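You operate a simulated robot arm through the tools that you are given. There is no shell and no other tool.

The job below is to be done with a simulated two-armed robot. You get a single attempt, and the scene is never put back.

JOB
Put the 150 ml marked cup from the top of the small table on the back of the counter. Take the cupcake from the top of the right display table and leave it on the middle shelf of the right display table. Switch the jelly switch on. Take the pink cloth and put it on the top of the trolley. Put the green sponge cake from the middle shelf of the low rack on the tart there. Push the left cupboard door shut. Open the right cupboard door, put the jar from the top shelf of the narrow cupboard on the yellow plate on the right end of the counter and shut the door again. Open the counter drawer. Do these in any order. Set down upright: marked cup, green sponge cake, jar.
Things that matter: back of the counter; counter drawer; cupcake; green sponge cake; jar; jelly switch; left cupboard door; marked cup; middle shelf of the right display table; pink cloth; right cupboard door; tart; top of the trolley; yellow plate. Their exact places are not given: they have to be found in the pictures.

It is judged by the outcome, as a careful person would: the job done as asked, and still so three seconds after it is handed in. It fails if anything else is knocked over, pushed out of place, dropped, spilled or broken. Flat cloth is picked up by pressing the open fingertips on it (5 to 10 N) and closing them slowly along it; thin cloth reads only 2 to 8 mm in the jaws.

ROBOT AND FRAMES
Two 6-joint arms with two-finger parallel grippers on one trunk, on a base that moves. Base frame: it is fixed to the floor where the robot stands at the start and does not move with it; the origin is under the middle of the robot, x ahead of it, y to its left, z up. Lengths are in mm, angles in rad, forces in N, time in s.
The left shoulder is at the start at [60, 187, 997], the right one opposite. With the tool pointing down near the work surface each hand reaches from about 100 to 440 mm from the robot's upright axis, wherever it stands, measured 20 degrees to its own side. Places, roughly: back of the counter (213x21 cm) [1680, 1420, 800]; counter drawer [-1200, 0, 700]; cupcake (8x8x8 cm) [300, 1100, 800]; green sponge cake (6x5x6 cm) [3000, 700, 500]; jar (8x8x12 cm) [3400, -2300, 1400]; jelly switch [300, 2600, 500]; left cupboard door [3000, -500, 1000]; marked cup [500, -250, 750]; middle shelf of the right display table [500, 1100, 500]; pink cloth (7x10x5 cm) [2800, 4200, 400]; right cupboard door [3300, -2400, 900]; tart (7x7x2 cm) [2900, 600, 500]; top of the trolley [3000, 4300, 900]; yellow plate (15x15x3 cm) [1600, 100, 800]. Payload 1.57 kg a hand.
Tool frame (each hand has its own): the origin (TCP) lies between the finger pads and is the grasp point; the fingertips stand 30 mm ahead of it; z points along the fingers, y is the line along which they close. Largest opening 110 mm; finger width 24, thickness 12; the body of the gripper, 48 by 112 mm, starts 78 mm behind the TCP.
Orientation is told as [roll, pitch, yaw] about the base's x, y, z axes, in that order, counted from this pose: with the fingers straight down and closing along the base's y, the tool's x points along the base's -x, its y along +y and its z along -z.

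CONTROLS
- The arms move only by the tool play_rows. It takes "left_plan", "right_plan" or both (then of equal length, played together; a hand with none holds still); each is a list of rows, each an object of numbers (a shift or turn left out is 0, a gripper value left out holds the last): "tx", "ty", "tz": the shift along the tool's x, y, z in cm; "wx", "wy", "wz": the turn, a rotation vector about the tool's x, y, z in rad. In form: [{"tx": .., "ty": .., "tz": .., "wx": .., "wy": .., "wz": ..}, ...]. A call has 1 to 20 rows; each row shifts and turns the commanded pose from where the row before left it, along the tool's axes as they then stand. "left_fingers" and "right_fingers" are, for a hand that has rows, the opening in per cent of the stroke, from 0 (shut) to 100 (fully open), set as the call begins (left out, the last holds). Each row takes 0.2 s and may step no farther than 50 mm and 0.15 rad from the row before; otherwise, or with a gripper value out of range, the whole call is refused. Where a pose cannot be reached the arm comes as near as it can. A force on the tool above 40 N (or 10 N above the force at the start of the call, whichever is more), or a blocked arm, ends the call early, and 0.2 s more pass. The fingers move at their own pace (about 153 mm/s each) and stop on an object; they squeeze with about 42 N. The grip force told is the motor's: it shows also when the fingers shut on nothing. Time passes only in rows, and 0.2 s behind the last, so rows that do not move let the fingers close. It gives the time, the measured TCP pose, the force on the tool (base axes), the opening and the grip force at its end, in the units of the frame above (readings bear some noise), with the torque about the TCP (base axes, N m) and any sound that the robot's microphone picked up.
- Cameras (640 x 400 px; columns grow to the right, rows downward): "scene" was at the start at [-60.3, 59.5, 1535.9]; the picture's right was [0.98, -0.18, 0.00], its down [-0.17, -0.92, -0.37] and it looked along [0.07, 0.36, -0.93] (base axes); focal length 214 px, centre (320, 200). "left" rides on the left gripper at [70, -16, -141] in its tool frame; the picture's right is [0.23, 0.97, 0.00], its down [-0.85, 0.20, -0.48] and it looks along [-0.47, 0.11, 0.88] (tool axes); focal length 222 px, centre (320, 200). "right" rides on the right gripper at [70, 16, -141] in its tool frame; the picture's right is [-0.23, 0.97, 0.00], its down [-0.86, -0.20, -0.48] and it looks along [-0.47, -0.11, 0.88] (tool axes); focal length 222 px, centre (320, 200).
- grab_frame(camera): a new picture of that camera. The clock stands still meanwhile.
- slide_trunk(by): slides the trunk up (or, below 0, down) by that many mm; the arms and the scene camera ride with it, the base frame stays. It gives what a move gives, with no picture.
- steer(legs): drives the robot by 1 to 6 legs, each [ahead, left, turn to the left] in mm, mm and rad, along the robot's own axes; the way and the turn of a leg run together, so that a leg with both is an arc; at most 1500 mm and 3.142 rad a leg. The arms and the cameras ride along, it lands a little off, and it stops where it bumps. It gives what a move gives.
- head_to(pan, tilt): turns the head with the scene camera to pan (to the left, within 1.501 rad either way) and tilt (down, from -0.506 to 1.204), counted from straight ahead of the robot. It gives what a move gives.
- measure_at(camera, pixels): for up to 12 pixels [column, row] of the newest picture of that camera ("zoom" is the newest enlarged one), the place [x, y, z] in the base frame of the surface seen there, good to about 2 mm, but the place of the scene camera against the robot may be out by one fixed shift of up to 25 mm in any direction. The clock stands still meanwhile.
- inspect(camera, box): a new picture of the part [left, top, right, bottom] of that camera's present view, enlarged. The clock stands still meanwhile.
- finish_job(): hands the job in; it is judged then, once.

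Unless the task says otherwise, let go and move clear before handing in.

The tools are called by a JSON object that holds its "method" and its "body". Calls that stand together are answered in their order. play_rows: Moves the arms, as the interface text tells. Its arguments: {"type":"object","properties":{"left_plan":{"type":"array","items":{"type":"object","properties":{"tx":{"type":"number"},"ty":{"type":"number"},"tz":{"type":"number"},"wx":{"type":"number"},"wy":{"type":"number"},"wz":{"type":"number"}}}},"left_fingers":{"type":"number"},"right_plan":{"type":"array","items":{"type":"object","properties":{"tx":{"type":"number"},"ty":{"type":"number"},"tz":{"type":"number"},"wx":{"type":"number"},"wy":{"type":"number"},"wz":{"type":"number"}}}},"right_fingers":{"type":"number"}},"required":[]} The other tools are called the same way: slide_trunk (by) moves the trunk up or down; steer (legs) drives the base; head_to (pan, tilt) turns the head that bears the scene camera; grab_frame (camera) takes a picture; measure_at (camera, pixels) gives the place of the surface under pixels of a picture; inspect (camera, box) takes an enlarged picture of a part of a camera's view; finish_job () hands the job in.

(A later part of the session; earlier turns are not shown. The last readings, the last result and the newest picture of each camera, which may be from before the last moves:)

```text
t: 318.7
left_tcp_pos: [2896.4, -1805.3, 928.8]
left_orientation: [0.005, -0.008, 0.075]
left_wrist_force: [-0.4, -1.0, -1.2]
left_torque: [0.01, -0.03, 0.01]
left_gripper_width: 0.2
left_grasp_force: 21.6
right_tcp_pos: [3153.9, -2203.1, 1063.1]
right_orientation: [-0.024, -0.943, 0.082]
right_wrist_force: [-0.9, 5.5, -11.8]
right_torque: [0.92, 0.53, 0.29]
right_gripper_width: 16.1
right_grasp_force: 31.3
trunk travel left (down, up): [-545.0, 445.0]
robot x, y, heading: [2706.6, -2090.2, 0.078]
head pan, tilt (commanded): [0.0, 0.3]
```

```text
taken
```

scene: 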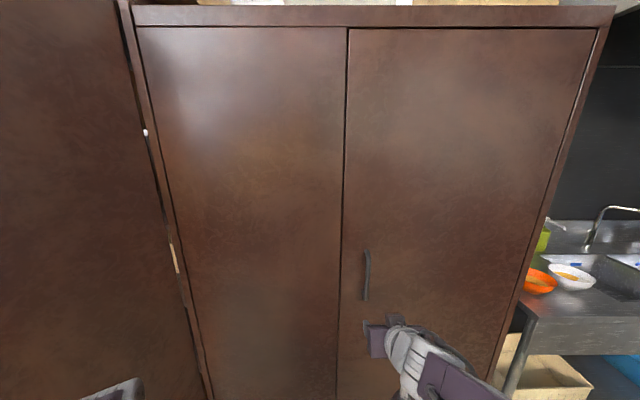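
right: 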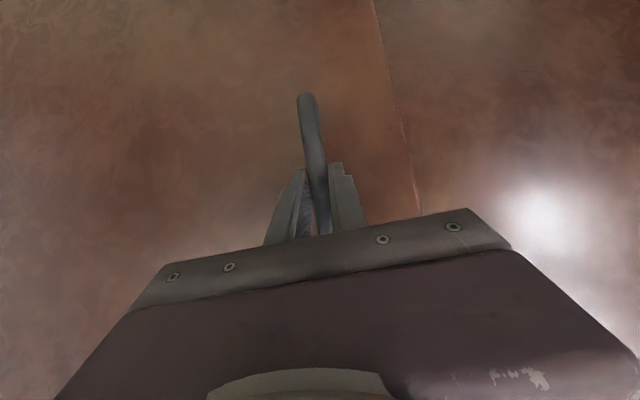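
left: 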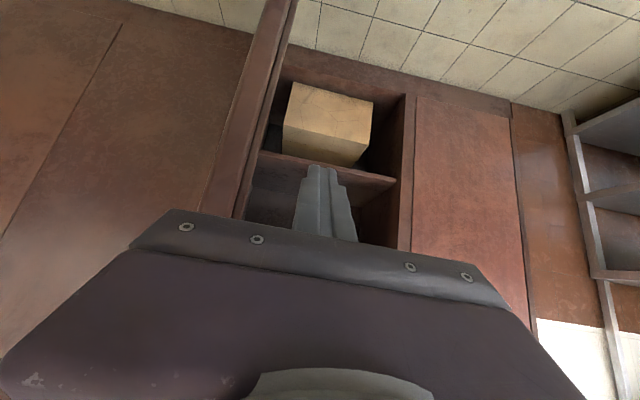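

{"method": "steer", "body": {"legs": [[-105, -73, 0.15]]}}

{"method": "steer", "body": {"legs": [[-105, -73, 0.15]]}}

{"method": "grab_frame", "body": {"camera": "scene"}}

```text
t: 320.0
left_tcp_pos: [2759.1, -1871.0, 928.7]
left_orientation: [0.004, -0.007, 0.227]
left_wrist_force: [0.5, -0.3, -0.5]
left_torque: [0.02, 0.0, -0.01]
left_gripper_width: 0.0
left_grasp_force: 21.5
right_tcp_pos: [3072.8, -2223.8, 1063.0]
right_orientation: [-0.022, -0.943, 0.233]
right_wrist_force: [0.8, 0.4, -3.9]
right_torque: [0.81, 0.67, 0.23]
right_gripper_width: 16.1
right_grasp_force: 31.3
trunk travel left (down, up): [-545.0, 445.0]
robot x, y, heading: [2618.2, -2173.5, 0.226]
head pan, tilt (commanded): [0.0, 0.3]
```

```text
t: 321.2
left_tcp_pos: [2633.6, -1954.0, 929.7]
left_orientation: [0.005, -0.006, 0.372]
left_wrist_force: [0.2, 0.0, 0.1]
left_torque: [0.01, -0.02, 0.02]
left_gripper_width: 0.3
left_grasp_force: 21.4
right_tcp_pos: [2997.8, -2258.8, 1063.4]
right_orientation: [-0.023, -0.942, 0.381]
right_wrist_force: [-1.1, 3.8, -3.2]
right_torque: [0.73, 0.7, 0.27]
right_gripper_width: 16.2
right_grasp_force: 31.6
trunk travel left (down, up): [-545.0, 445.0]
robot x, y, heading: [2541.1, -2277.2, 0.376]
head pan, tilt (commanded): [0.0, 0.3]
```

```text
taken
```

scene: 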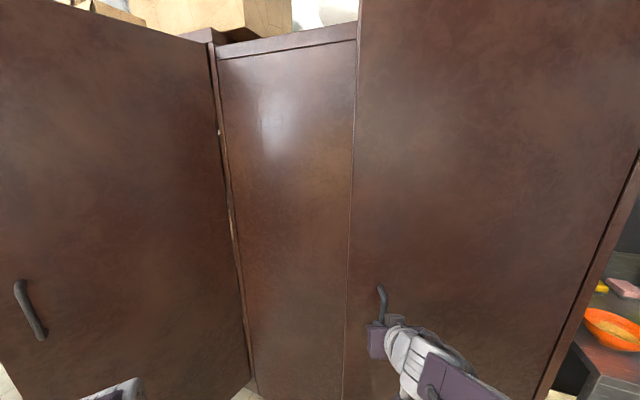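

{"method": "steer", "body": {"legs": [[-105, -73, 0.15], [-105, -73, 0.15]]}}

{"method": "steer", "body": {"legs": [[-105, -73, 0.15], [-105, -73, 0.15]]}}

{"method": "grab_frame", "body": {"camera": "scene"}}

```text
t: 323.4
left_tcp_pos: [2428.7, -2173.9, 928.3]
left_orientation: [0.008, -0.006, 0.67]
left_wrist_force: [0.3, 0.6, 0.2]
left_torque: [0.01, -0.04, -0.02]
left_gripper_width: 0.0
left_grasp_force: 21.3
right_tcp_pos: [2865.4, -2358.5, 1064.5]
right_orientation: [-0.019, -0.942, 0.676]
right_wrist_force: [10.5, -9.6, 4.1]
right_torque: [0.37, 0.78, 0.0]
right_gripper_width: 16.1
right_grasp_force: 31.5
trunk travel left (down, up): [-545.0, 445.0]
robot x, y, heading: [2431.9, -2503.3, 0.675]
head pan, tilt (commanded): [0.0, 0.3]
```

```text
t: 325.0
left_tcp_pos: [2348.8, -2308.3, 928.9]
left_orientation: [0.007, -0.006, 0.829]
left_wrist_force: [1.3, 0.5, 0.2]
left_torque: [0.0, -0.02, -0.01]
left_gripper_width: 0.0
left_grasp_force: 21.4
right_tcp_pos: [2811.9, -2425.1, 1062.9]
right_orientation: [-0.025, -0.94, 0.824]
right_wrist_force: [7.9, -5.5, -0.3]
right_torque: [0.24, 0.92, -0.26]
right_gripper_width: 16.3
right_grasp_force: 31.3
trunk travel left (down, up): [-545.0, 445.0]
robot x, y, heading: [2401.7, -2638.3, 0.829]
head pan, tilt (commanded): [0.0, 0.3]
stopped in leg 2: the force on the tool passed its limit at 48 N (the readings are from after the stop); the commanded pose is now the measured one
```

```text
taken
```

scene: 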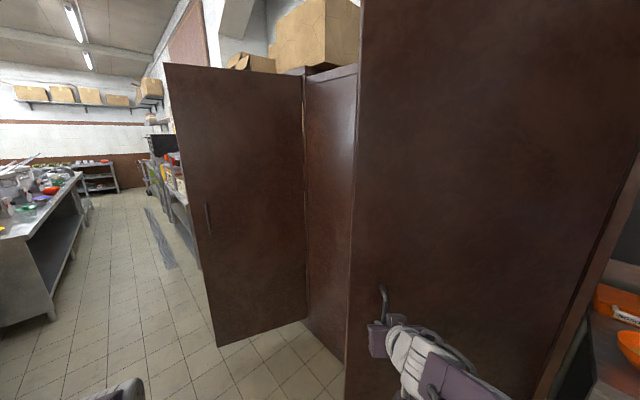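

{"method": "steer", "body": {"legs": [[-69, -50.6, 0.1]]}}

{"method": "steer", "body": {"legs": [[-69, -51, 0.1]]}}

```text
t: 326.1
left_tcp_pos: [2312.0, -2402.6, 929.6]
left_orientation: [0.009, -0.006, 0.927]
left_wrist_force: [0.7, -0.3, -0.8]
left_torque: [0.03, -0.02, -0.04]
left_gripper_width: 0.1
left_grasp_force: 21.0
right_tcp_pos: [2783.8, -2470.8, 1064.1]
right_orientation: [-0.024, -0.94, 0.927]
right_wrist_force: [12.6, -7.6, -3.9]
right_torque: [0.14, 0.96, 0.0]
right_gripper_width: 16.1
right_grasp_force: 31.8
trunk travel left (down, up): [-545.0, 445.0]
robot x, y, heading: [2397.8, -2720.5, 0.932]
head pan, tilt (commanded): [0.0, 0.3]
```

```text
t: 327.2
left_tcp_pos: [2283.6, -2496.6, 928.8]
left_orientation: [0.007, -0.01, 1.028]
left_wrist_force: [1.4, -0.9, -1.0]
left_torque: [0.04, -0.01, 0.06]
left_gripper_width: 0.0
left_grasp_force: 21.4
right_tcp_pos: [2760.2, -2518.7, 1062.9]
right_orientation: [-0.029, -0.94, 1.028]
right_wrist_force: [6.5, -2.4, -4.3]
right_torque: [0.14, 1.0, 0.09]
right_gripper_width: 15.9
right_grasp_force: 31.5
trunk travel left (down, up): [-545.0, 445.0]
robot x, y, heading: [2401.7, -2807.4, 1.034]
head pan, tilt (commanded): [0.0, 0.3]
```

{"method": "steer", "body": {"legs": [[-69, -50, 0.1]]}}

{"method": "steer", "body": {"legs": [[-69, -50, 0.1]]}}

{"method": "steer", "body": {"legs": [[-48, -35, 0.07]]}}

{"method": "grab_frame", "body": {"camera": "scene"}}

```text
t: 328.2
left_tcp_pos: [2264.6, -2597.0, 930.0]
left_orientation: [0.009, -0.008, 1.13]
left_wrist_force: [0.8, -0.1, 0.0]
left_torque: [0.05, 0.02, -0.02]
left_gripper_width: 0.0
left_grasp_force: 20.8
right_tcp_pos: [2741.2, -2570.6, 1064.0]
right_orientation: [-0.027, -0.939, 1.129]
right_wrist_force: [13.1, -3.2, 0.9]
right_torque: [0.06, 0.93, 0.03]
right_gripper_width: 16.2
right_grasp_force: 31.5
trunk travel left (down, up): [-545.0, 445.0]
robot x, y, heading: [2413.6, -2899.1, 1.134]
head pan, tilt (commanded): [0.0, 0.3]
```

```text
t: 329.3
left_tcp_pos: [2257.4, -2696.5, 930.3]
left_orientation: [0.008, -0.007, 1.23]
left_wrist_force: [-0.3, 1.1, -0.2]
left_torque: [0.03, -0.01, 0.02]
left_gripper_width: 0.0
left_grasp_force: 21.2
right_tcp_pos: [2728.8, -2623.8, 1062.3]
right_orientation: [-0.029, -0.939, 1.231]
right_wrist_force: [9.9, -1.9, 0.0]
right_torque: [0.02, 0.95, 0.1]
right_gripper_width: 16.2
right_grasp_force: 32.0
trunk travel left (down, up): [-545.0, 445.0]
robot x, y, heading: [2436.1, -2980.1, 1.228]
head pan, tilt (commanded): [0.0, 0.3]
```

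```text
t: 330.3
left_tcp_pos: [2257.0, -2766.5, 931.0]
left_orientation: [0.008, -0.008, 1.298]
left_wrist_force: [-0.6, -0.3, 0.1]
left_torque: [-0.01, 0.0, 0.01]
left_gripper_width: 0.0
left_grasp_force: 21.2
right_tcp_pos: [2722.7, -2660.8, 1063.5]
right_orientation: [-0.029, -0.939, 1.302]
right_wrist_force: [11.6, -1.5, 1.6]
right_torque: [-0.14, 0.92, 0.05]
right_gripper_width: 16.2
right_grasp_force: 32.2
trunk travel left (down, up): [-545.0, 445.0]
robot x, y, heading: [2457.2, -3035.3, 1.304]
head pan, tilt (commanded): [0.0, 0.3]
```

```text
taken
```

scene: 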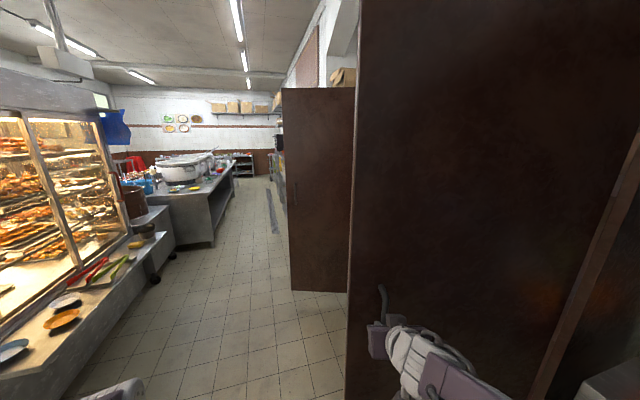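

{"method": "play_rows", "body": {"right_plan": [{}, {}, {}], "right_fingers": 65}}

{"method": "steer", "body": {"legs": [[-80, 0, 0]]}}

{"method": "grab_frame", "body": {"camera": "right"}}

```text
t: 331.1
left_tcp_pos: [2254.5, -2765.2, 929.0]
left_orientation: [0.007, -0.005, 1.298]
left_wrist_force: [-0.7, -0.9, -0.5]
left_torque: [-0.02, 0.02, -0.01]
left_gripper_width: 0.1
left_grasp_force: 21.4
right_tcp_pos: [2720.9, -2658.8, 1063.7]
right_orientation: [-0.033, -0.939, 1.303]
right_wrist_force: [-0.1, 0.8, 0.2]
right_torque: [0.03, -0.01, -0.03]
right_gripper_width: 71.4
right_grasp_force: 0.0
trunk travel left (down, up): [-545.0, 445.0]
robot x, y, heading: [2455.0, -3036.3, 1.304]
head pan, tilt (commanded): [0.0, 0.3]
```

```text
t: 332.2
left_tcp_pos: [2233.7, -2843.4, 930.2]
left_orientation: [0.006, -0.008, 1.301]
left_wrist_force: [-0.9, -0.8, 0.4]
left_torque: [0.05, 0.01, -0.01]
left_gripper_width: 0.0
left_grasp_force: 21.1
right_tcp_pos: [2697.9, -2736.8, 1063.3]
right_orientation: [-0.033, -0.939, 1.304]
right_wrist_force: [0.2, -0.6, -0.7]
right_torque: [0.06, -0.01, -0.02]
right_gripper_width: 71.6
right_grasp_force: 0.1
trunk travel left (down, up): [-545.0, 445.0]
robot x, y, heading: [2433.6, -3112.4, 1.305]
head pan, tilt (commanded): [0.0, 0.3]
```

```text
taken
```

right: 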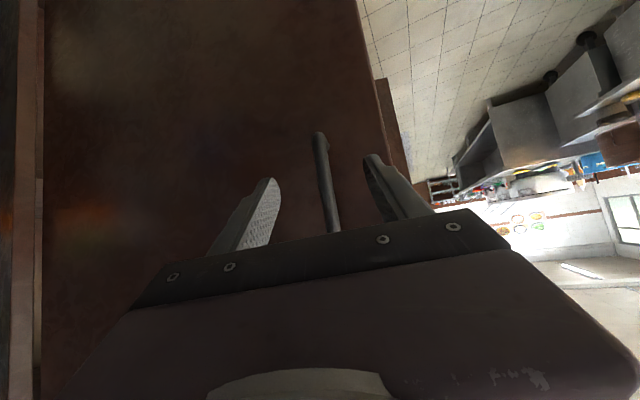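

{"method": "steer", "body": {"legs": [[0, 330, 0], [900, 0, 0], [0, 0, -1.305]]}}

{"method": "head_to", "body": {"pan": -0.2, "tilt": 0.1}}

{"method": "grab_frame", "body": {"camera": "scene"}}

```text
t: 333.7
left_tcp_pos: [2118.5, -2840.9, 929.2]
left_orientation: [0.007, -0.007, 1.475]
left_wrist_force: [0.1, 0.1, 0.2]
left_torque: [0.01, -0.02, -0.01]
left_gripper_width: 0.0
left_grasp_force: 20.8
right_tcp_pos: [2558.5, -2654.9, 1063.2]
right_orientation: [-0.031, -0.939, 1.477]
right_wrist_force: [0.9, 0.0, -0.1]
right_torque: [-0.01, 0.03, 0.01]
right_gripper_width: 71.5
right_grasp_force: 0.0
trunk travel left (down, up): [-545.0, 445.0]
robot x, y, heading: [2362.1, -3068.4, 1.482]
head pan, tilt (commanded): [0.0, 0.3]
stopped in leg 1: the robot was blocked; the commanded pose is now the measured one
```

```text
t: 334.4
left_tcp_pos: [2117.9, -2839.0, 930.0]
left_orientation: [0.007, -0.008, 1.475]
left_wrist_force: [-0.6, -0.9, 0.0]
left_torque: [0.0, -0.01, 0.0]
left_gripper_width: 0.0
left_grasp_force: 21.5
right_tcp_pos: [2557.7, -2655.5, 1063.6]
right_orientation: [-0.029, -0.94, 1.477]
right_wrist_force: [0.4, -0.3, -1.0]
right_torque: [0.02, 0.01, -0.03]
right_gripper_width: 71.7
right_grasp_force: 0.1
trunk travel left (down, up): [-545.0, 445.0]
robot x, y, heading: [2362.3, -3069.8, 1.482]
head pan, tilt (commanded): [-0.201, 0.099]
```

```text
taken
```

scene: 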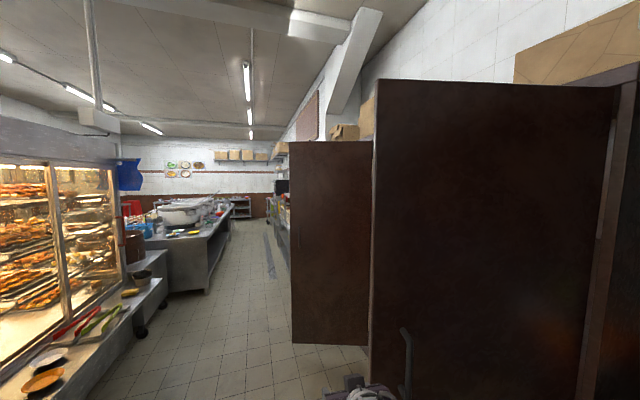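

{"method": "head_to", "body": {"pan": 1.5, "tilt": 0.8}}

{"method": "grab_frame", "body": {"camera": "scene"}}

```text
t: 336.1
left_tcp_pos: [2117.9, -2839.8, 929.9]
left_orientation: [0.008, -0.007, 1.475]
left_wrist_force: [0.0, 0.1, 0.7]
left_torque: [0.03, -0.04, 0.0]
left_gripper_width: 0.0
left_grasp_force: 21.8
right_tcp_pos: [2556.6, -2655.3, 1062.4]
right_orientation: [-0.03, -0.94, 1.475]
right_wrist_force: [0.3, 0.0, -0.2]
right_torque: [-0.01, 0.0, 0.03]
right_gripper_width: 71.9
right_grasp_force: 0.1
trunk travel left (down, up): [-545.0, 445.0]
robot x, y, heading: [2360.8, -3071.8, 1.481]
head pan, tilt (commanded): [1.499, 0.799]
```

```text
taken
```

scene: 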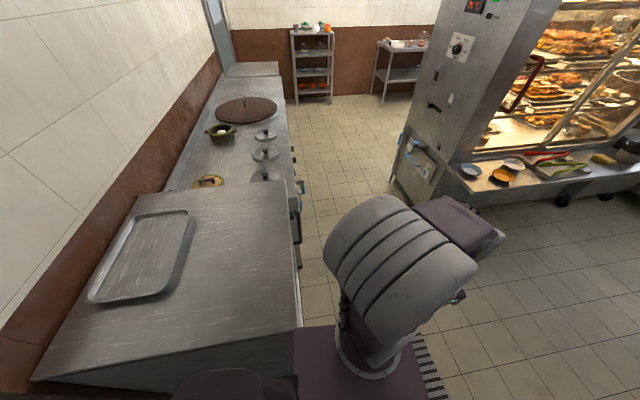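

{"method": "measure_at", "body": {"camera": "scene", "pixels": [[290, 250], [298, 300], [290, 200], [200, 320], [60, 370], [140, 260], [285, 190], [250, 350], [180, 200], [297, 215]]}}

{"method": "inspect", "body": {"camera": "scene", "box": [20, 160, 340, 390]}}

```text
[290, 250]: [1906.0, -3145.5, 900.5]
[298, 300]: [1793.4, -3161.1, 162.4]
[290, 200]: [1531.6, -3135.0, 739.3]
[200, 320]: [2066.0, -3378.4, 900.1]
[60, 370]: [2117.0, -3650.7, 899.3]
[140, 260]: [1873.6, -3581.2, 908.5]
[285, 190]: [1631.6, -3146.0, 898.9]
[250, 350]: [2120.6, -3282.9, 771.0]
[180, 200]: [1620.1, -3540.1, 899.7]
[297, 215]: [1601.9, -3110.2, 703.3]
```

```text
1.74 times, centred on (180, 275) of scene
```

zoom: 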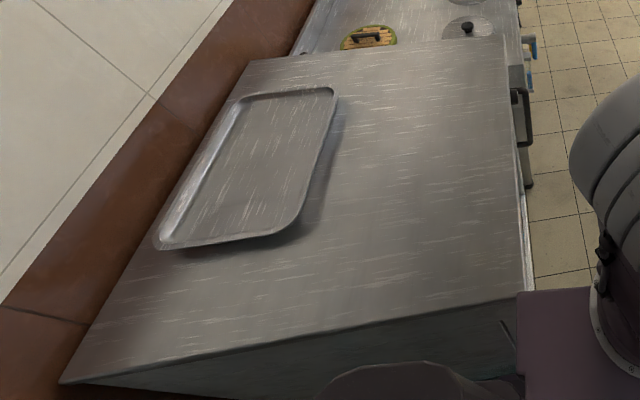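

{"method": "steer", "body": {"legs": [[0, 0, 0.35], [650, 0, 0]]}}

{"method": "steer", "body": {"legs": [[250, 0, 0], [0, 0, -0.9], [0, 0, -0.93]]}}

{"method": "head_to", "body": {"pan": -0.2, "tilt": 0.1}}

{"method": "grab_frame", "body": {"camera": "scene"}}

```text
t: 340.8
left_tcp_pos: [1880.4, -2313.8, 927.9]
left_orientation: [0.005, -0.006, 1.833]
left_wrist_force: [-0.1, -0.5, 0.2]
left_torque: [0.03, -0.01, 0.0]
left_gripper_width: 0.0
left_grasp_force: 20.8
right_tcp_pos: [2227.6, -1984.2, 1062.6]
right_orientation: [-0.033, -0.939, 1.837]
right_wrist_force: [0.3, 0.2, -0.3]
right_torque: [0.0, 0.01, -0.01]
right_gripper_width: 71.8
right_grasp_force: 0.1
trunk travel left (down, up): [-545.0, 445.0]
robot x, y, heading: [2188.5, -2442.8, 1.836]
head pan, tilt (commanded): [1.499, 0.799]
```

```text
t: 347.4
left_tcp_pos: [2328.8, -1935.2, 928.5]
left_orientation: [0.004, -0.009, 0.008]
left_wrist_force: [-0.4, 0.4, -0.5]
left_torque: [0.01, 0.01, 0.01]
left_gripper_width: 0.2
left_grasp_force: 21.2
right_tcp_pos: [2558.6, -2351.5, 1063.7]
right_orientation: [-0.032, -0.938, 0.012]
right_wrist_force: [-0.1, -0.4, 0.0]
right_torque: [0.0, -0.03, -0.03]
right_gripper_width: 71.5
right_grasp_force: 0.1
trunk travel left (down, up): [-545.0, 445.0]
robot x, y, heading: [2126.4, -2201.1, 0.01]
head pan, tilt (commanded): [1.499, 0.799]
```

```text
t: 349.1
left_tcp_pos: [2327.8, -1933.6, 929.1]
left_orientation: [0.005, -0.008, 0.008]
left_wrist_force: [0.1, 0.2, -0.4]
left_torque: [-0.02, -0.04, -0.03]
left_gripper_width: 0.0
left_grasp_force: 21.5
right_tcp_pos: [2559.4, -2351.1, 1064.1]
right_orientation: [-0.032, -0.938, 0.013]
right_wrist_force: [0.3, -0.1, -0.6]
right_torque: [0.0, 0.0, 0.02]
right_gripper_width: 71.8
right_grasp_force: 0.0
trunk travel left (down, up): [-545.0, 445.0]
robot x, y, heading: [2125.4, -2199.6, 0.011]
head pan, tilt (commanded): [-0.201, 0.099]
```

```text
taken
```

scene: 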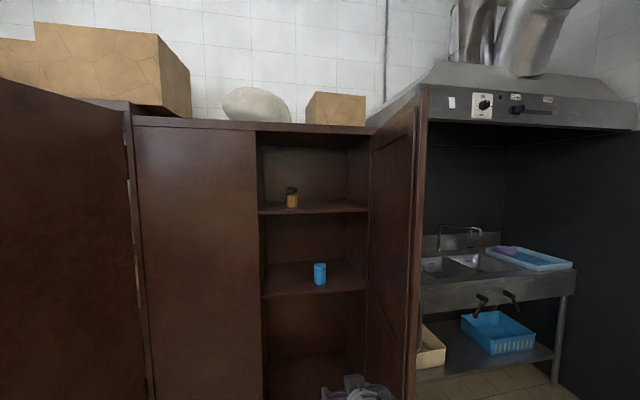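

{"method": "measure_at", "body": {"camera": "scene", "pixels": [[292, 203], [292, 190], [286, 203], [298, 203], [310, 208], [310, 214], [260, 180], [366, 180], [320, 273], [420, 150], [300, 145], [410, 250]]}}

{"method": "inspect", "body": {"camera": "scene", "box": [250, 130, 380, 220]}}

```text
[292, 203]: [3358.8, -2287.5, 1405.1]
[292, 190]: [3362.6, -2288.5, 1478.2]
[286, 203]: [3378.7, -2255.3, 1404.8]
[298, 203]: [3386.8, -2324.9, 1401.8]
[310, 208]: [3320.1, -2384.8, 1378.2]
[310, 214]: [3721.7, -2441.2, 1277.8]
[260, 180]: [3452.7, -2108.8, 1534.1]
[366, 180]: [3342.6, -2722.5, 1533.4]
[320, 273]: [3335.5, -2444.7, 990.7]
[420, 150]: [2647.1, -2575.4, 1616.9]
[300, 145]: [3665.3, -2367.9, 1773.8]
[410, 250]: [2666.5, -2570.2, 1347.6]
```

```text
4.44 times, centred on (315, 175) of scene
```

zoom: 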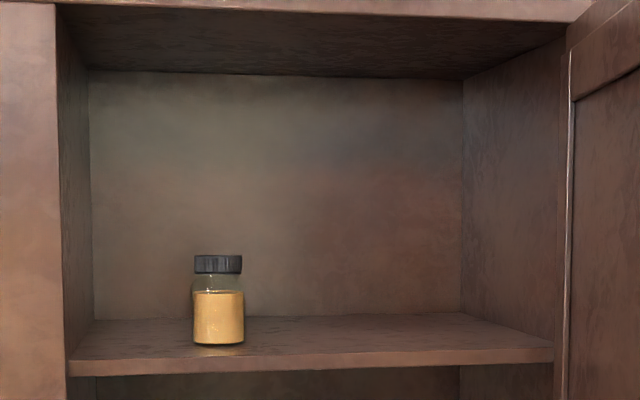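

{"method": "slide_trunk", "body": {"by": 330}}

{"method": "play_rows", "body": {"right_plan": [{"wx": -0.03, "tz": -1.5, "tx": -2}, {}], "right_fingers": 100}}

{"method": "steer", "body": {"legs": [[600, 48, -0.01]]}}

{"method": "grab_frame", "body": {"camera": "right"}}

{"method": "grab_frame", "body": {"camera": "scene"}}

```text
t: 352.4
left_tcp_pos: [2328.4, -1934.0, 1258.1]
left_orientation: [0.005, -0.009, 0.008]
left_wrist_force: [0.7, -0.2, 0.5]
left_torque: [-0.01, 0.03, -0.01]
left_gripper_width: 0.0
left_grasp_force: 21.5
right_tcp_pos: [2557.9, -2352.3, 1393.3]
right_orientation: [-0.033, -0.94, 0.012]
right_wrist_force: [0.2, 0.0, 0.0]
right_torque: [0.01, 0.01, 0.0]
right_gripper_width: 71.8
right_grasp_force: 0.0
trunk travel left (down, up): [-875.0, 115.0]
robot x, y, heading: [2125.4, -2200.8, 0.013]
head pan, tilt (commanded): [-0.201, 0.099]
```

```text
t: 352.9
left_tcp_pos: [2328.2, -1934.2, 1258.5]
left_orientation: [0.005, -0.009, 0.007]
left_wrist_force: [-0.6, 0.4, -0.6]
left_torque: [0.01, 0.03, 0.03]
left_gripper_width: 0.2
left_grasp_force: 21.9
right_tcp_pos: [2568.1, -2348.3, 1416.4]
right_orientation: [-0.001, -0.939, 0.011]
right_wrist_force: [0.4, 0.0, 0.2]
right_torque: [-0.01, 0.03, -0.05]
right_gripper_width: 110.2
right_grasp_force: 0.0
right hand out of reach, approached as far as the arm can: row 1
trunk travel left (down, up): [-875.0, 115.0]
robot x, y, heading: [2125.5, -2198.8, 0.013]
head pan, tilt (commanded): [-0.201, 0.099]
```

```text
t: 356.3
left_tcp_pos: [2924.1, -1878.9, 1258.4]
left_orientation: [0.006, -0.008, 0.008]
left_wrist_force: [-0.1, 0.6, -0.2]
left_torque: [0.0, -0.01, -0.03]
left_gripper_width: 0.0
left_grasp_force: 21.5
right_tcp_pos: [3162.1, -2293.8, 1415.7]
right_orientation: [-0.003, -0.94, 0.011]
right_wrist_force: [-0.7, 0.7, 0.5]
right_torque: [0.01, -0.01, 0.0]
right_gripper_width: 109.7
right_grasp_force: 0.1
trunk travel left (down, up): [-875.0, 115.0]
robot x, y, heading: [2723.5, -2142.5, 0.01]
head pan, tilt (commanded): [-0.201, 0.099]
```

```text
taken
```

right: 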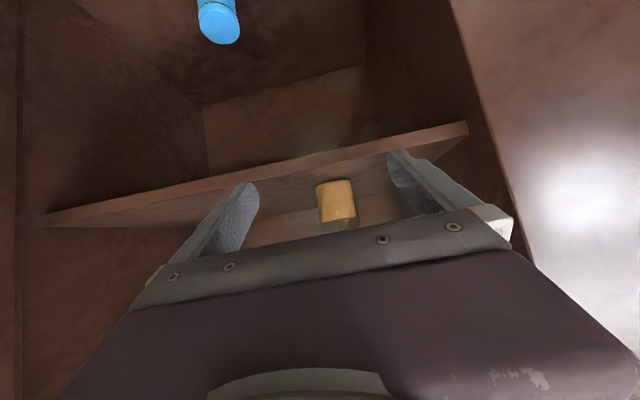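

```text
taken
```

scene: 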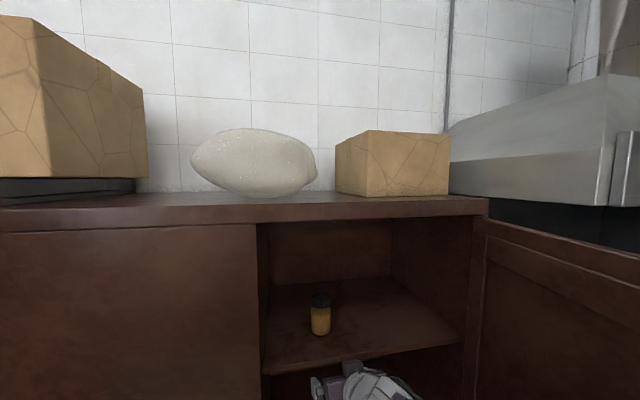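

{"method": "measure_at", "body": {"camera": "right", "pixels": [[319, 190], [336, 190], [352, 188], [335, 205], [326, 212], [350, 215], [335, 182], [300, 185], [430, 150], [250, 175], [340, 225]]}}

{"method": "inspect", "body": {"camera": "right", "box": [230, 120, 450, 260]}}

```text
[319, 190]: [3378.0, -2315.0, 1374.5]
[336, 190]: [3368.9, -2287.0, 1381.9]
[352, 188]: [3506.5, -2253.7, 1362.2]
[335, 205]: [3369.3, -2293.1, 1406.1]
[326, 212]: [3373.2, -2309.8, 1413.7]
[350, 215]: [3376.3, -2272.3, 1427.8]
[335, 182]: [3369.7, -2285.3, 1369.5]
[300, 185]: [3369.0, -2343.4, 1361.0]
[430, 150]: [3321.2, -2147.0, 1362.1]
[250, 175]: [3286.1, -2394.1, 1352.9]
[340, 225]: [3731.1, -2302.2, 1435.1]
```

```text
2.86 times, centred on (340, 190) of right
```

zoom: 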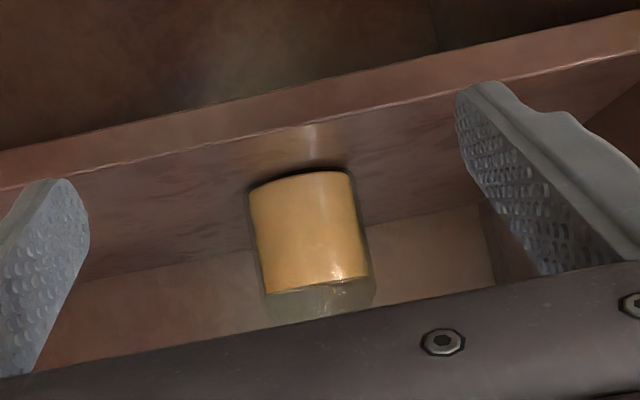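

{"method": "steer", "body": {"legs": [[150, 0, -0.01]]}}

{"method": "grab_frame", "body": {"camera": "right"}}

{"method": "measure_at", "body": {"camera": "right", "pixels": [[330, 170], [310, 170], [345, 170], [330, 150], [315, 200], [355, 195], [300, 180], [360, 170]]}}

```text
t: 357.7
left_tcp_pos: [3075.9, -1880.0, 1258.7]
left_orientation: [0.006, -0.009, -0.005]
left_wrist_force: [0.8, 0.0, -1.3]
left_torque: [-0.01, -0.03, -0.01]
left_gripper_width: 0.2
left_grasp_force: 21.1
right_tcp_pos: [3309.6, -2298.4, 1417.0]
right_orientation: [-0.003, -0.941, -0.002]
right_wrist_force: [-0.3, 0.0, 0.3]
right_torque: [-0.03, -0.01, -0.01]
right_gripper_width: 110.2
right_grasp_force: 0.1
trunk travel left (down, up): [-875.0, 115.0]
robot x, y, heading: [2872.1, -2145.0, -0.001]
head pan, tilt (commanded): [-0.201, 0.099]
```

```text
taken
```

right: 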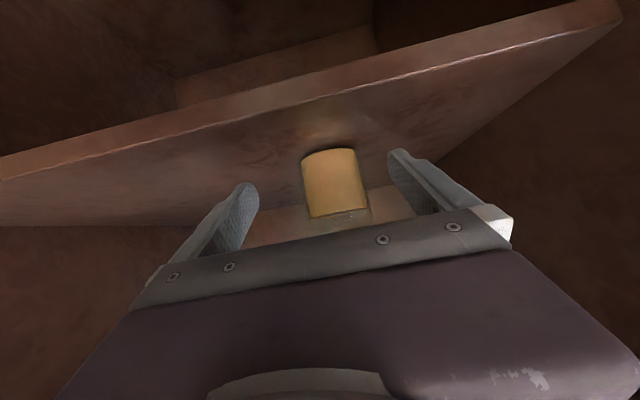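

```text
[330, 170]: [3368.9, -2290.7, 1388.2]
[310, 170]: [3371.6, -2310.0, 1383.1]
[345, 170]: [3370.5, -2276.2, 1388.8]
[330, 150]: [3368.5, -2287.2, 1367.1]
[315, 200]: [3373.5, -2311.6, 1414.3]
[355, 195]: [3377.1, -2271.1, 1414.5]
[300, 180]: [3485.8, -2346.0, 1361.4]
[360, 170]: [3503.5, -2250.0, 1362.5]
```

{"method": "steer", "body": {"legs": [[85, 7, 0]]}}

{"method": "grab_frame", "body": {"camera": "right"}}

```text
t: 358.8
left_tcp_pos: [3158.2, -1874.0, 1259.0]
left_orientation: [0.004, -0.012, -0.004]
left_wrist_force: [-0.8, -0.3, -0.4]
left_torque: [0.02, -0.07, -0.02]
left_gripper_width: 0.2
left_grasp_force: 21.2
right_tcp_pos: [3390.9, -2292.5, 1418.1]
right_orientation: [-0.001, -0.945, -0.003]
right_wrist_force: [-0.4, -0.5, 0.4]
right_torque: [-0.03, -0.01, 0.04]
right_gripper_width: 110.2
right_grasp_force: 0.1
trunk travel left (down, up): [-875.0, 115.0]
robot x, y, heading: [2957.2, -2135.3, -0.001]
head pan, tilt (commanded): [-0.201, 0.099]
```

```text
taken
```

right: 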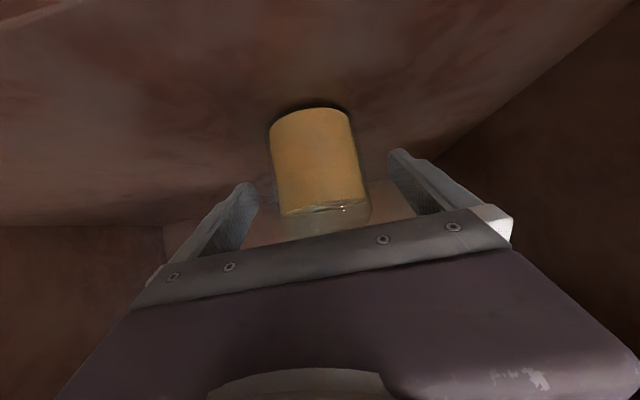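

{"method": "play_rows", "body": {"right_plan": [{}, {}, {}, {}], "right_fingers": 0}}

{"method": "grab_frame", "body": {"camera": "right"}}

```text
t: 359.8
left_tcp_pos: [3166.5, -1873.6, 1258.9]
left_orientation: [0.006, -0.004, -0.004]
left_wrist_force: [0.2, -0.1, -0.2]
left_torque: [0.02, 0.03, -0.01]
left_gripper_width: 0.0
left_grasp_force: 21.4
right_tcp_pos: [3401.6, -2291.2, 1415.1]
right_orientation: [-0.004, -0.938, 0.001]
right_wrist_force: [1.1, 0.5, -0.4]
right_torque: [0.01, 0.01, -0.01]
right_gripper_width: 71.3
right_grasp_force: 41.5
trunk travel left (down, up): [-875.0, 115.0]
robot x, y, heading: [2958.7, -2138.2, 0.004]
head pan, tilt (commanded): [-0.201, 0.099]
```

```text
taken
```

right: 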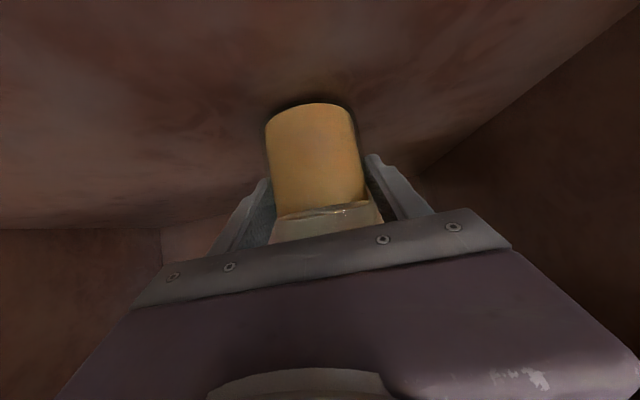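

{"method": "play_rows", "body": {"right_plan": [{"tz": -0.59, "tx": -0.81}, {"tz": -1.18, "tx": -1.61}, {"tz": -0.6, "tx": -0.8}, {}]}}

{"method": "grab_frame", "body": {"camera": "right"}}

```text
t: 360.8
left_tcp_pos: [3165.8, -1873.6, 1258.4]
left_orientation: [0.005, -0.005, -0.004]
left_wrist_force: [-0.7, -0.5, -0.7]
left_torque: [0.06, 0.02, -0.02]
left_gripper_width: 0.3
left_grasp_force: 21.4
right_tcp_pos: [3407.7, -2289.5, 1452.8]
right_orientation: [-0.004, -0.939, -0.001]
right_wrist_force: [-0.7, -0.3, -3.8]
right_torque: [0.02, -0.01, 0.01]
right_gripper_width: 71.0
right_grasp_force: 42.4
right hand out of reach, approached as far as the arm can: row 1, 2
trunk travel left (down, up): [-875.0, 115.0]
robot x, y, heading: [2960.1, -2135.6, 0.004]
head pan, tilt (commanded): [-0.201, 0.099]
```

```text
taken
```

right: 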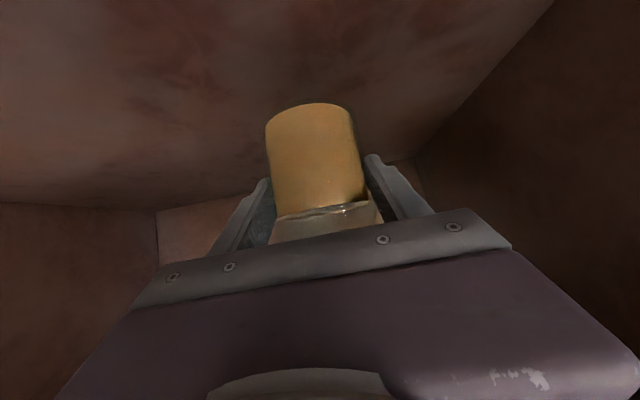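

{"method": "steer", "body": {"legs": [[-150, 0, 0]]}}

{"method": "steer", "body": {"legs": [[-600, 0, 0]]}}

{"method": "grab_frame", "body": {"camera": "right"}}

{"method": "grab_frame", "body": {"camera": "scene"}}

```text
t: 362.2
left_tcp_pos: [3019.6, -1873.3, 1257.2]
left_orientation: [0.006, -0.002, -0.004]
left_wrist_force: [0.2, -0.2, 0.6]
left_torque: [-0.01, 0.03, 0.0]
left_gripper_width: 0.0
left_grasp_force: 20.8
right_tcp_pos: [3262.3, -2289.0, 1451.3]
right_orientation: [-0.003, -0.936, -0.001]
right_wrist_force: [0.1, 0.3, -3.1]
right_torque: [-0.02, 0.01, 0.02]
right_gripper_width: 71.1
right_grasp_force: 42.6
trunk travel left (down, up): [-875.0, 115.0]
robot x, y, heading: [2806.8, -2138.1, 0.003]
head pan, tilt (commanded): [-0.201, 0.099]
```

```text
t: 365.6
left_tcp_pos: [2414.9, -1873.5, 1258.6]
left_orientation: [0.004, -0.006, 0.003]
left_wrist_force: [0.4, -0.1, 0.4]
left_torque: [0.0, 0.0, -0.03]
left_gripper_width: 0.2
left_grasp_force: 21.6
right_tcp_pos: [2659.7, -2289.1, 1452.2]
right_orientation: [-0.003, -0.938, 0.005]
right_wrist_force: [1.3, -0.3, -4.0]
right_torque: [-0.04, 0.03, -0.01]
right_gripper_width: 71.1
right_grasp_force: 42.0
trunk travel left (down, up): [-875.0, 115.0]
robot x, y, heading: [2205.5, -2138.8, 0.004]
head pan, tilt (commanded): [-0.201, 0.099]
```

```text
taken
```

right: 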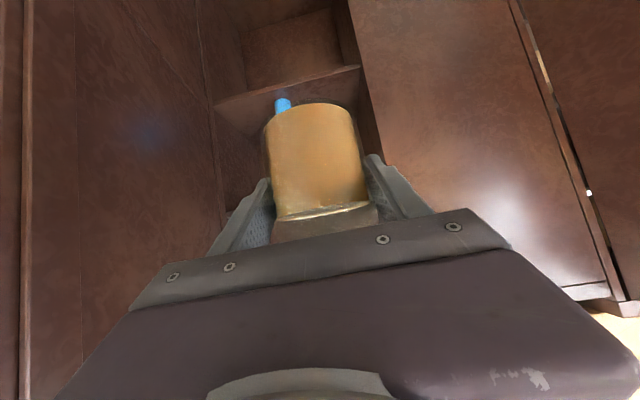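

```text
taken
```

scene: 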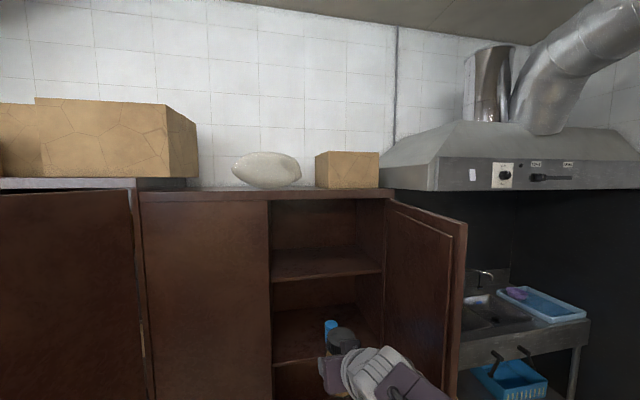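

{"method": "slide_trunk", "body": {"by": -300}}

{"method": "steer", "body": {"legs": [[-100, 0, 0], [0, 0, 1.57], [900, 150, 0]]}}

{"method": "head_to", "body": {"pan": 0.4, "tilt": 0.4}}

{"method": "grab_frame", "body": {"camera": "scene"}}

```text
t: 368.6
left_tcp_pos: [2413.3, -1873.9, 958.1]
left_orientation: [0.006, -0.006, 0.002]
left_wrist_force: [0.6, 0.0, -0.1]
left_torque: [0.03, 0.01, -0.02]
left_gripper_width: 0.0
left_grasp_force: 21.1
right_tcp_pos: [2658.3, -2288.0, 1152.9]
right_orientation: [-0.004, -0.937, 0.005]
right_wrist_force: [0.4, -0.4, -3.7]
right_torque: [0.0, 0.03, 0.0]
right_gripper_width: 71.3
right_grasp_force: 42.1
trunk travel left (down, up): [-575.0, 415.0]
robot x, y, heading: [2210.6, -2141.3, 0.004]
head pan, tilt (commanded): [-0.201, 0.099]
```

```text
t: 377.8
left_tcp_pos: [1737.6, -1027.7, 957.1]
left_orientation: [0.004, -0.005, 1.525]
left_wrist_force: [0.2, 0.6, 0.4]
left_torque: [-0.03, 0.03, 0.01]
left_gripper_width: 0.0
left_grasp_force: 21.6
right_tcp_pos: [2163.0, -804.1, 1152.3]
right_orientation: [-0.003, -0.937, 1.529]
right_wrist_force: [-0.6, -0.5, -3.8]
right_torque: [-0.03, 0.02, -0.01]
right_gripper_width: 71.1
right_grasp_force: 41.9
trunk travel left (down, up): [-575.0, 415.0]
robot x, y, heading: [1994.2, -1243.3, 1.532]
head pan, tilt (commanded): [-0.201, 0.099]
```

```text
t: 378.8
left_tcp_pos: [1739.6, -1027.7, 959.2]
left_orientation: [0.004, -0.005, 1.526]
left_wrist_force: [0.1, 0.8, -0.2]
left_torque: [0.0, -0.03, 0.05]
left_gripper_width: 0.0
left_grasp_force: 21.2
right_tcp_pos: [2162.4, -804.4, 1153.3]
right_orientation: [-0.004, -0.937, 1.528]
right_wrist_force: [0.1, -0.8, -3.9]
right_torque: [0.02, -0.02, 0.03]
right_gripper_width: 71.1
right_grasp_force: 42.3
trunk travel left (down, up): [-575.0, 415.0]
robot x, y, heading: [1995.8, -1246.0, 1.529]
head pan, tilt (commanded): [0.4, 0.4]
```

```text
taken
```

scene: 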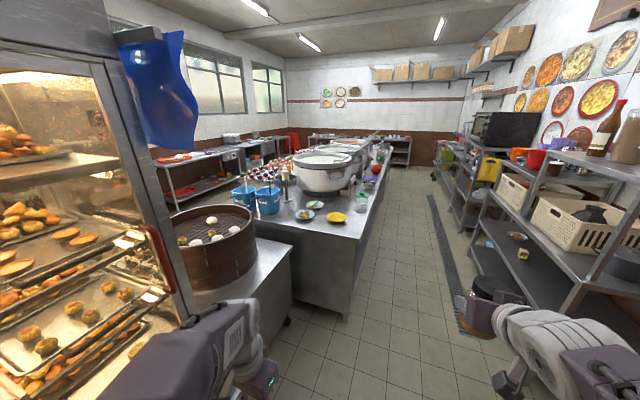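

{"method": "measure_at", "body": {"camera": "scene", "pixels": [[337, 217], [337, 222], [330, 217], [345, 216], [305, 214], [355, 235], [345, 318], [285, 320], [280, 255], [300, 225], [262, 265], [350, 230]]}}

{"method": "inspect", "body": {"camera": "scene", "box": [240, 160, 420, 330]}}

```text
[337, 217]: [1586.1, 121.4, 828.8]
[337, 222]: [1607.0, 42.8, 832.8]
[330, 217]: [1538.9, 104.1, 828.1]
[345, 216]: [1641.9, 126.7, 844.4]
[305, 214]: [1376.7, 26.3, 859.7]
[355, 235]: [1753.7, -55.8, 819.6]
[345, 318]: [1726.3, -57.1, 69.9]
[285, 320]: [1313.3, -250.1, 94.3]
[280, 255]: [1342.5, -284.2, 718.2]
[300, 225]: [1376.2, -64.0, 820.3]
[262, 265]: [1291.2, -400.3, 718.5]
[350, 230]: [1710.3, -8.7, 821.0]
```

```text
2.35 times, centred on (330, 245) of scene
```

zoom: 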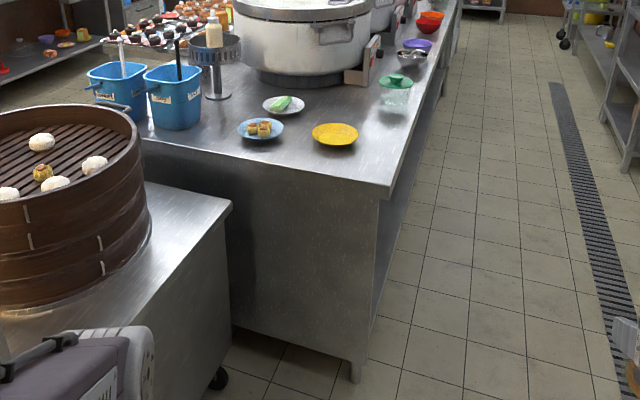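

{"method": "steer", "body": {"legs": [[1150, -250, 0.04], [0, 0, 1.57]]}}

{"method": "head_to", "body": {"pan": -0.2, "tilt": 0.6}}

{"method": "grab_frame", "body": {"camera": "scene"}}

```text
t: 388.7
left_tcp_pos: [2078.5, -361.2, 957.8]
left_orientation: [0.005, -0.005, 3.113]
left_wrist_force: [-0.3, 0.3, -0.3]
left_torque: [-0.03, 0.01, -0.01]
left_gripper_width: 0.0
left_grasp_force: 21.8
right_tcp_pos: [1848.0, 60.8, 1152.4]
right_orientation: [-0.003, -0.936, 3.116]
right_wrist_force: [0.3, -0.5, -3.8]
right_torque: [0.03, -0.01, 0.03]
right_gripper_width: 71.2
right_grasp_force: 42.4
trunk travel left (down, up): [-575.0, 415.0]
robot x, y, heading: [2293.2, -97.6, 3.112]
head pan, tilt (commanded): [0.4, 0.4]
```

```text
t: 389.7
left_tcp_pos: [2077.8, -361.5, 958.7]
left_orientation: [0.006, -0.005, 3.114]
left_wrist_force: [-0.6, 0.8, 0.0]
left_torque: [0.01, -0.03, 0.03]
left_gripper_width: 0.0
left_grasp_force: 21.2
right_tcp_pos: [1846.3, 59.8, 1153.2]
right_orientation: [-0.004, -0.937, 3.119]
right_wrist_force: [0.0, -0.3, -4.3]
right_torque: [0.03, 0.03, 0.01]
right_gripper_width: 71.4
right_grasp_force: 42.2
trunk travel left (down, up): [-575.0, 415.0]
robot x, y, heading: [2296.0, -101.3, 3.119]
head pan, tilt (commanded): [-0.201, 0.6]
```

```text
taken
```

scene: 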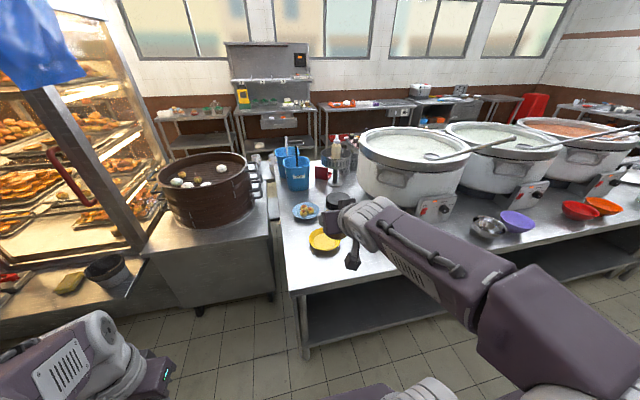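

{"method": "measure_at", "body": {"camera": "scene", "pixels": [[324, 240], [311, 240], [338, 240], [324, 229], [324, 251], [306, 210], [330, 270], [300, 290], [487, 225], [345, 200], [420, 290], [295, 240]]}}

{"method": "grab_frame", "body": {"camera": "right"}}

{"method": "inspect", "body": {"camera": "scene", "box": [270, 180, 390, 300]}}

```text
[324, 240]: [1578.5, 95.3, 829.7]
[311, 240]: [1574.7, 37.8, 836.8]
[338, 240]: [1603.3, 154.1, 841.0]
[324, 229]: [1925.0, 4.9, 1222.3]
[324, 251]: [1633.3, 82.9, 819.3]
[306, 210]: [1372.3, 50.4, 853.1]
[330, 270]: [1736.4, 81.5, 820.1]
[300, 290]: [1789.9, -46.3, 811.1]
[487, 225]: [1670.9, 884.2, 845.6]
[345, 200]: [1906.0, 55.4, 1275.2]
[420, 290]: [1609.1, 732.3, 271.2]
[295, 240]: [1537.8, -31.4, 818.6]
```

```text
taken
```

right: 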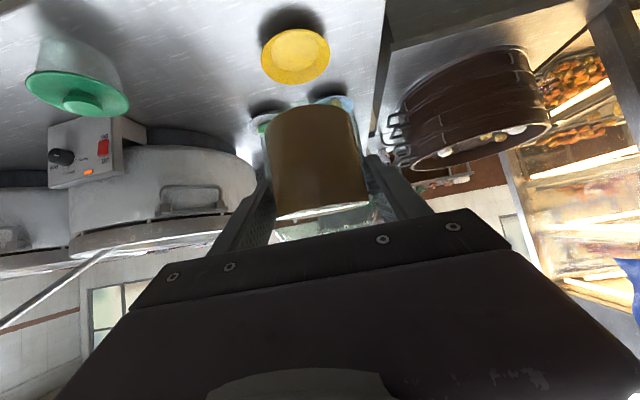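

```text
3.33 times, centred on (330, 240) of scene
```

zoom: 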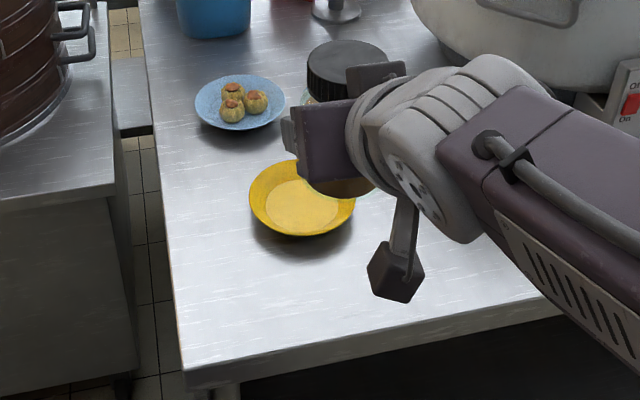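

{"method": "measure_at", "body": {"camera": "right", "pixels": [[264, 60], [327, 56], [295, 31], [297, 82], [295, 50], [310, 50], [280, 52], [375, 140], [85, 90], [80, 60], [385, 30], [200, 80]]}}

{"method": "inspect", "body": {"camera": "right", "box": [230, 0, 390, 120]}}

```text
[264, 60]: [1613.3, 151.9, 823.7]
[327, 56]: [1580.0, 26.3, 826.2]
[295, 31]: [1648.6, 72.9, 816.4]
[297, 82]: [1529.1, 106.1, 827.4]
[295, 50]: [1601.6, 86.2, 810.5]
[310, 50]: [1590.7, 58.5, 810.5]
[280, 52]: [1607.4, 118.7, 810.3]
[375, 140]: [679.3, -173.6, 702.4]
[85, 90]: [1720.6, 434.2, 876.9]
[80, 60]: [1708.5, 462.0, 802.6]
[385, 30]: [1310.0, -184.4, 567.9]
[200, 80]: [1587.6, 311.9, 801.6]
```

```text
3.33 times, centred on (310, 60) of right
```

zoom: 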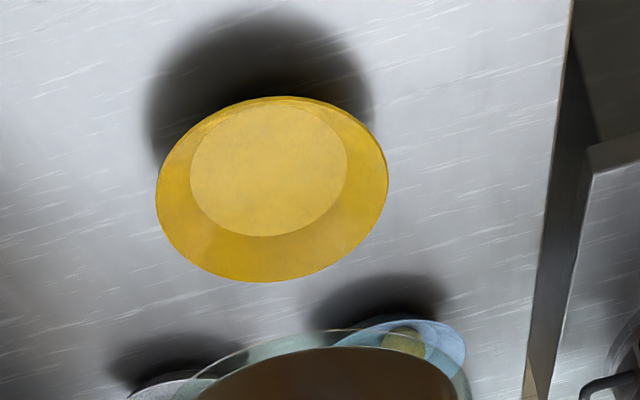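

{"method": "slide_trunk", "body": {"by": -225}}

{"method": "steer", "body": {"legs": [[200, -20, 0.02]]}}

{"method": "grab_frame", "body": {"camera": "right"}}

{"method": "grab_frame", "body": {"camera": "scene"}}

```text
t: 392.0
left_tcp_pos: [2078.1, -361.8, 732.8]
left_orientation: [0.005, -0.005, 3.112]
left_wrist_force: [0.9, -0.3, 0.7]
left_torque: [-0.01, 0.01, -0.02]
left_gripper_width: 0.0
left_grasp_force: 21.7
right_tcp_pos: [1845.9, 60.5, 928.1]
right_orientation: [-0.003, -0.937, 3.116]
right_wrist_force: [0.2, -0.4, -4.1]
right_torque: [-0.03, -0.04, -0.02]
right_gripper_width: 71.3
right_grasp_force: 42.1
trunk travel left (down, up): [-350.0, 640.0]
robot x, y, heading: [2293.4, -103.6, 3.12]
head pan, tilt (commanded): [-0.201, 0.6]
```

```text
t: 393.6
left_tcp_pos: [1883.4, -342.1, 732.3]
left_orientation: [0.004, -0.004, 3.132]
left_wrist_force: [-0.6, -0.9, 0.3]
left_torque: [0.05, 0.02, 0.02]
left_gripper_width: 0.1
left_grasp_force: 21.5
right_tcp_pos: [1643.8, 75.2, 926.3]
right_orientation: [-0.005, -0.938, 3.134]
right_wrist_force: [-1.6, 0.0, -3.8]
right_torque: [0.0, -0.05, 0.03]
right_gripper_width: 71.0
right_grasp_force: 42.1
trunk travel left (down, up): [-350.0, 640.0]
robot x, y, heading: [2089.9, -74.1, 3.135]
head pan, tilt (commanded): [-0.201, 0.6]
```

```text
taken
```

right: 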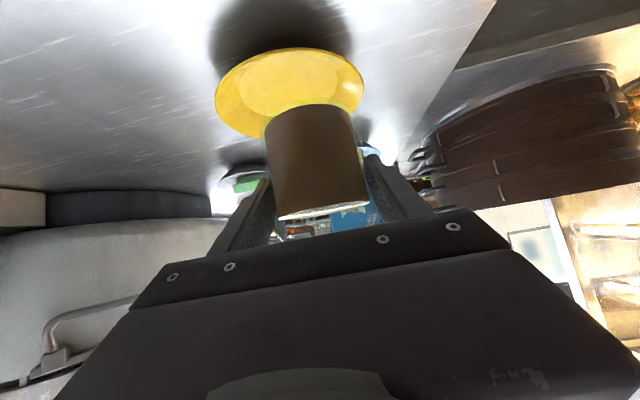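

```text
taken
```

scene: 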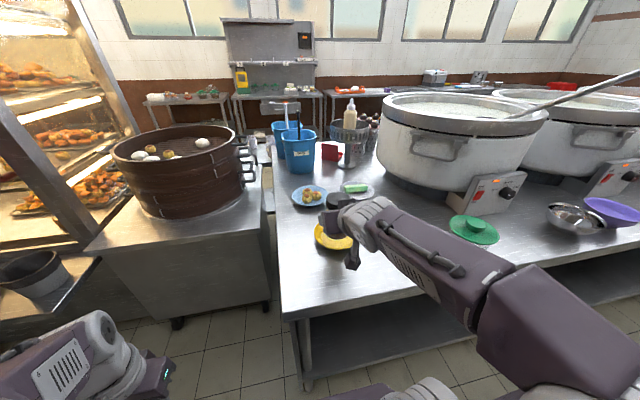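

{"method": "measure_at", "body": {"camera": "right", "pixels": [[217, 95], [362, 88], [290, 50], [262, 75], [290, 78], [320, 75], [240, 90], [310, 108], [270, 115], [350, 110], [245, 125], [310, 60]]}}

```text
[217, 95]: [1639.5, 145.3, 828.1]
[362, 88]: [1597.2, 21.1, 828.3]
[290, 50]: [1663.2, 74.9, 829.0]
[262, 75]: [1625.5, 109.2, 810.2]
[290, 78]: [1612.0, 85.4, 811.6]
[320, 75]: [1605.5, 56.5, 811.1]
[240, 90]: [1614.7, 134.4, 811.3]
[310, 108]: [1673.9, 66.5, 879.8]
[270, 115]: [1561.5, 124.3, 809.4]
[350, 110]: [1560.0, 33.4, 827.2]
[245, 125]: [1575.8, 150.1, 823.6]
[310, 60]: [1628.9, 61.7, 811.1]
```

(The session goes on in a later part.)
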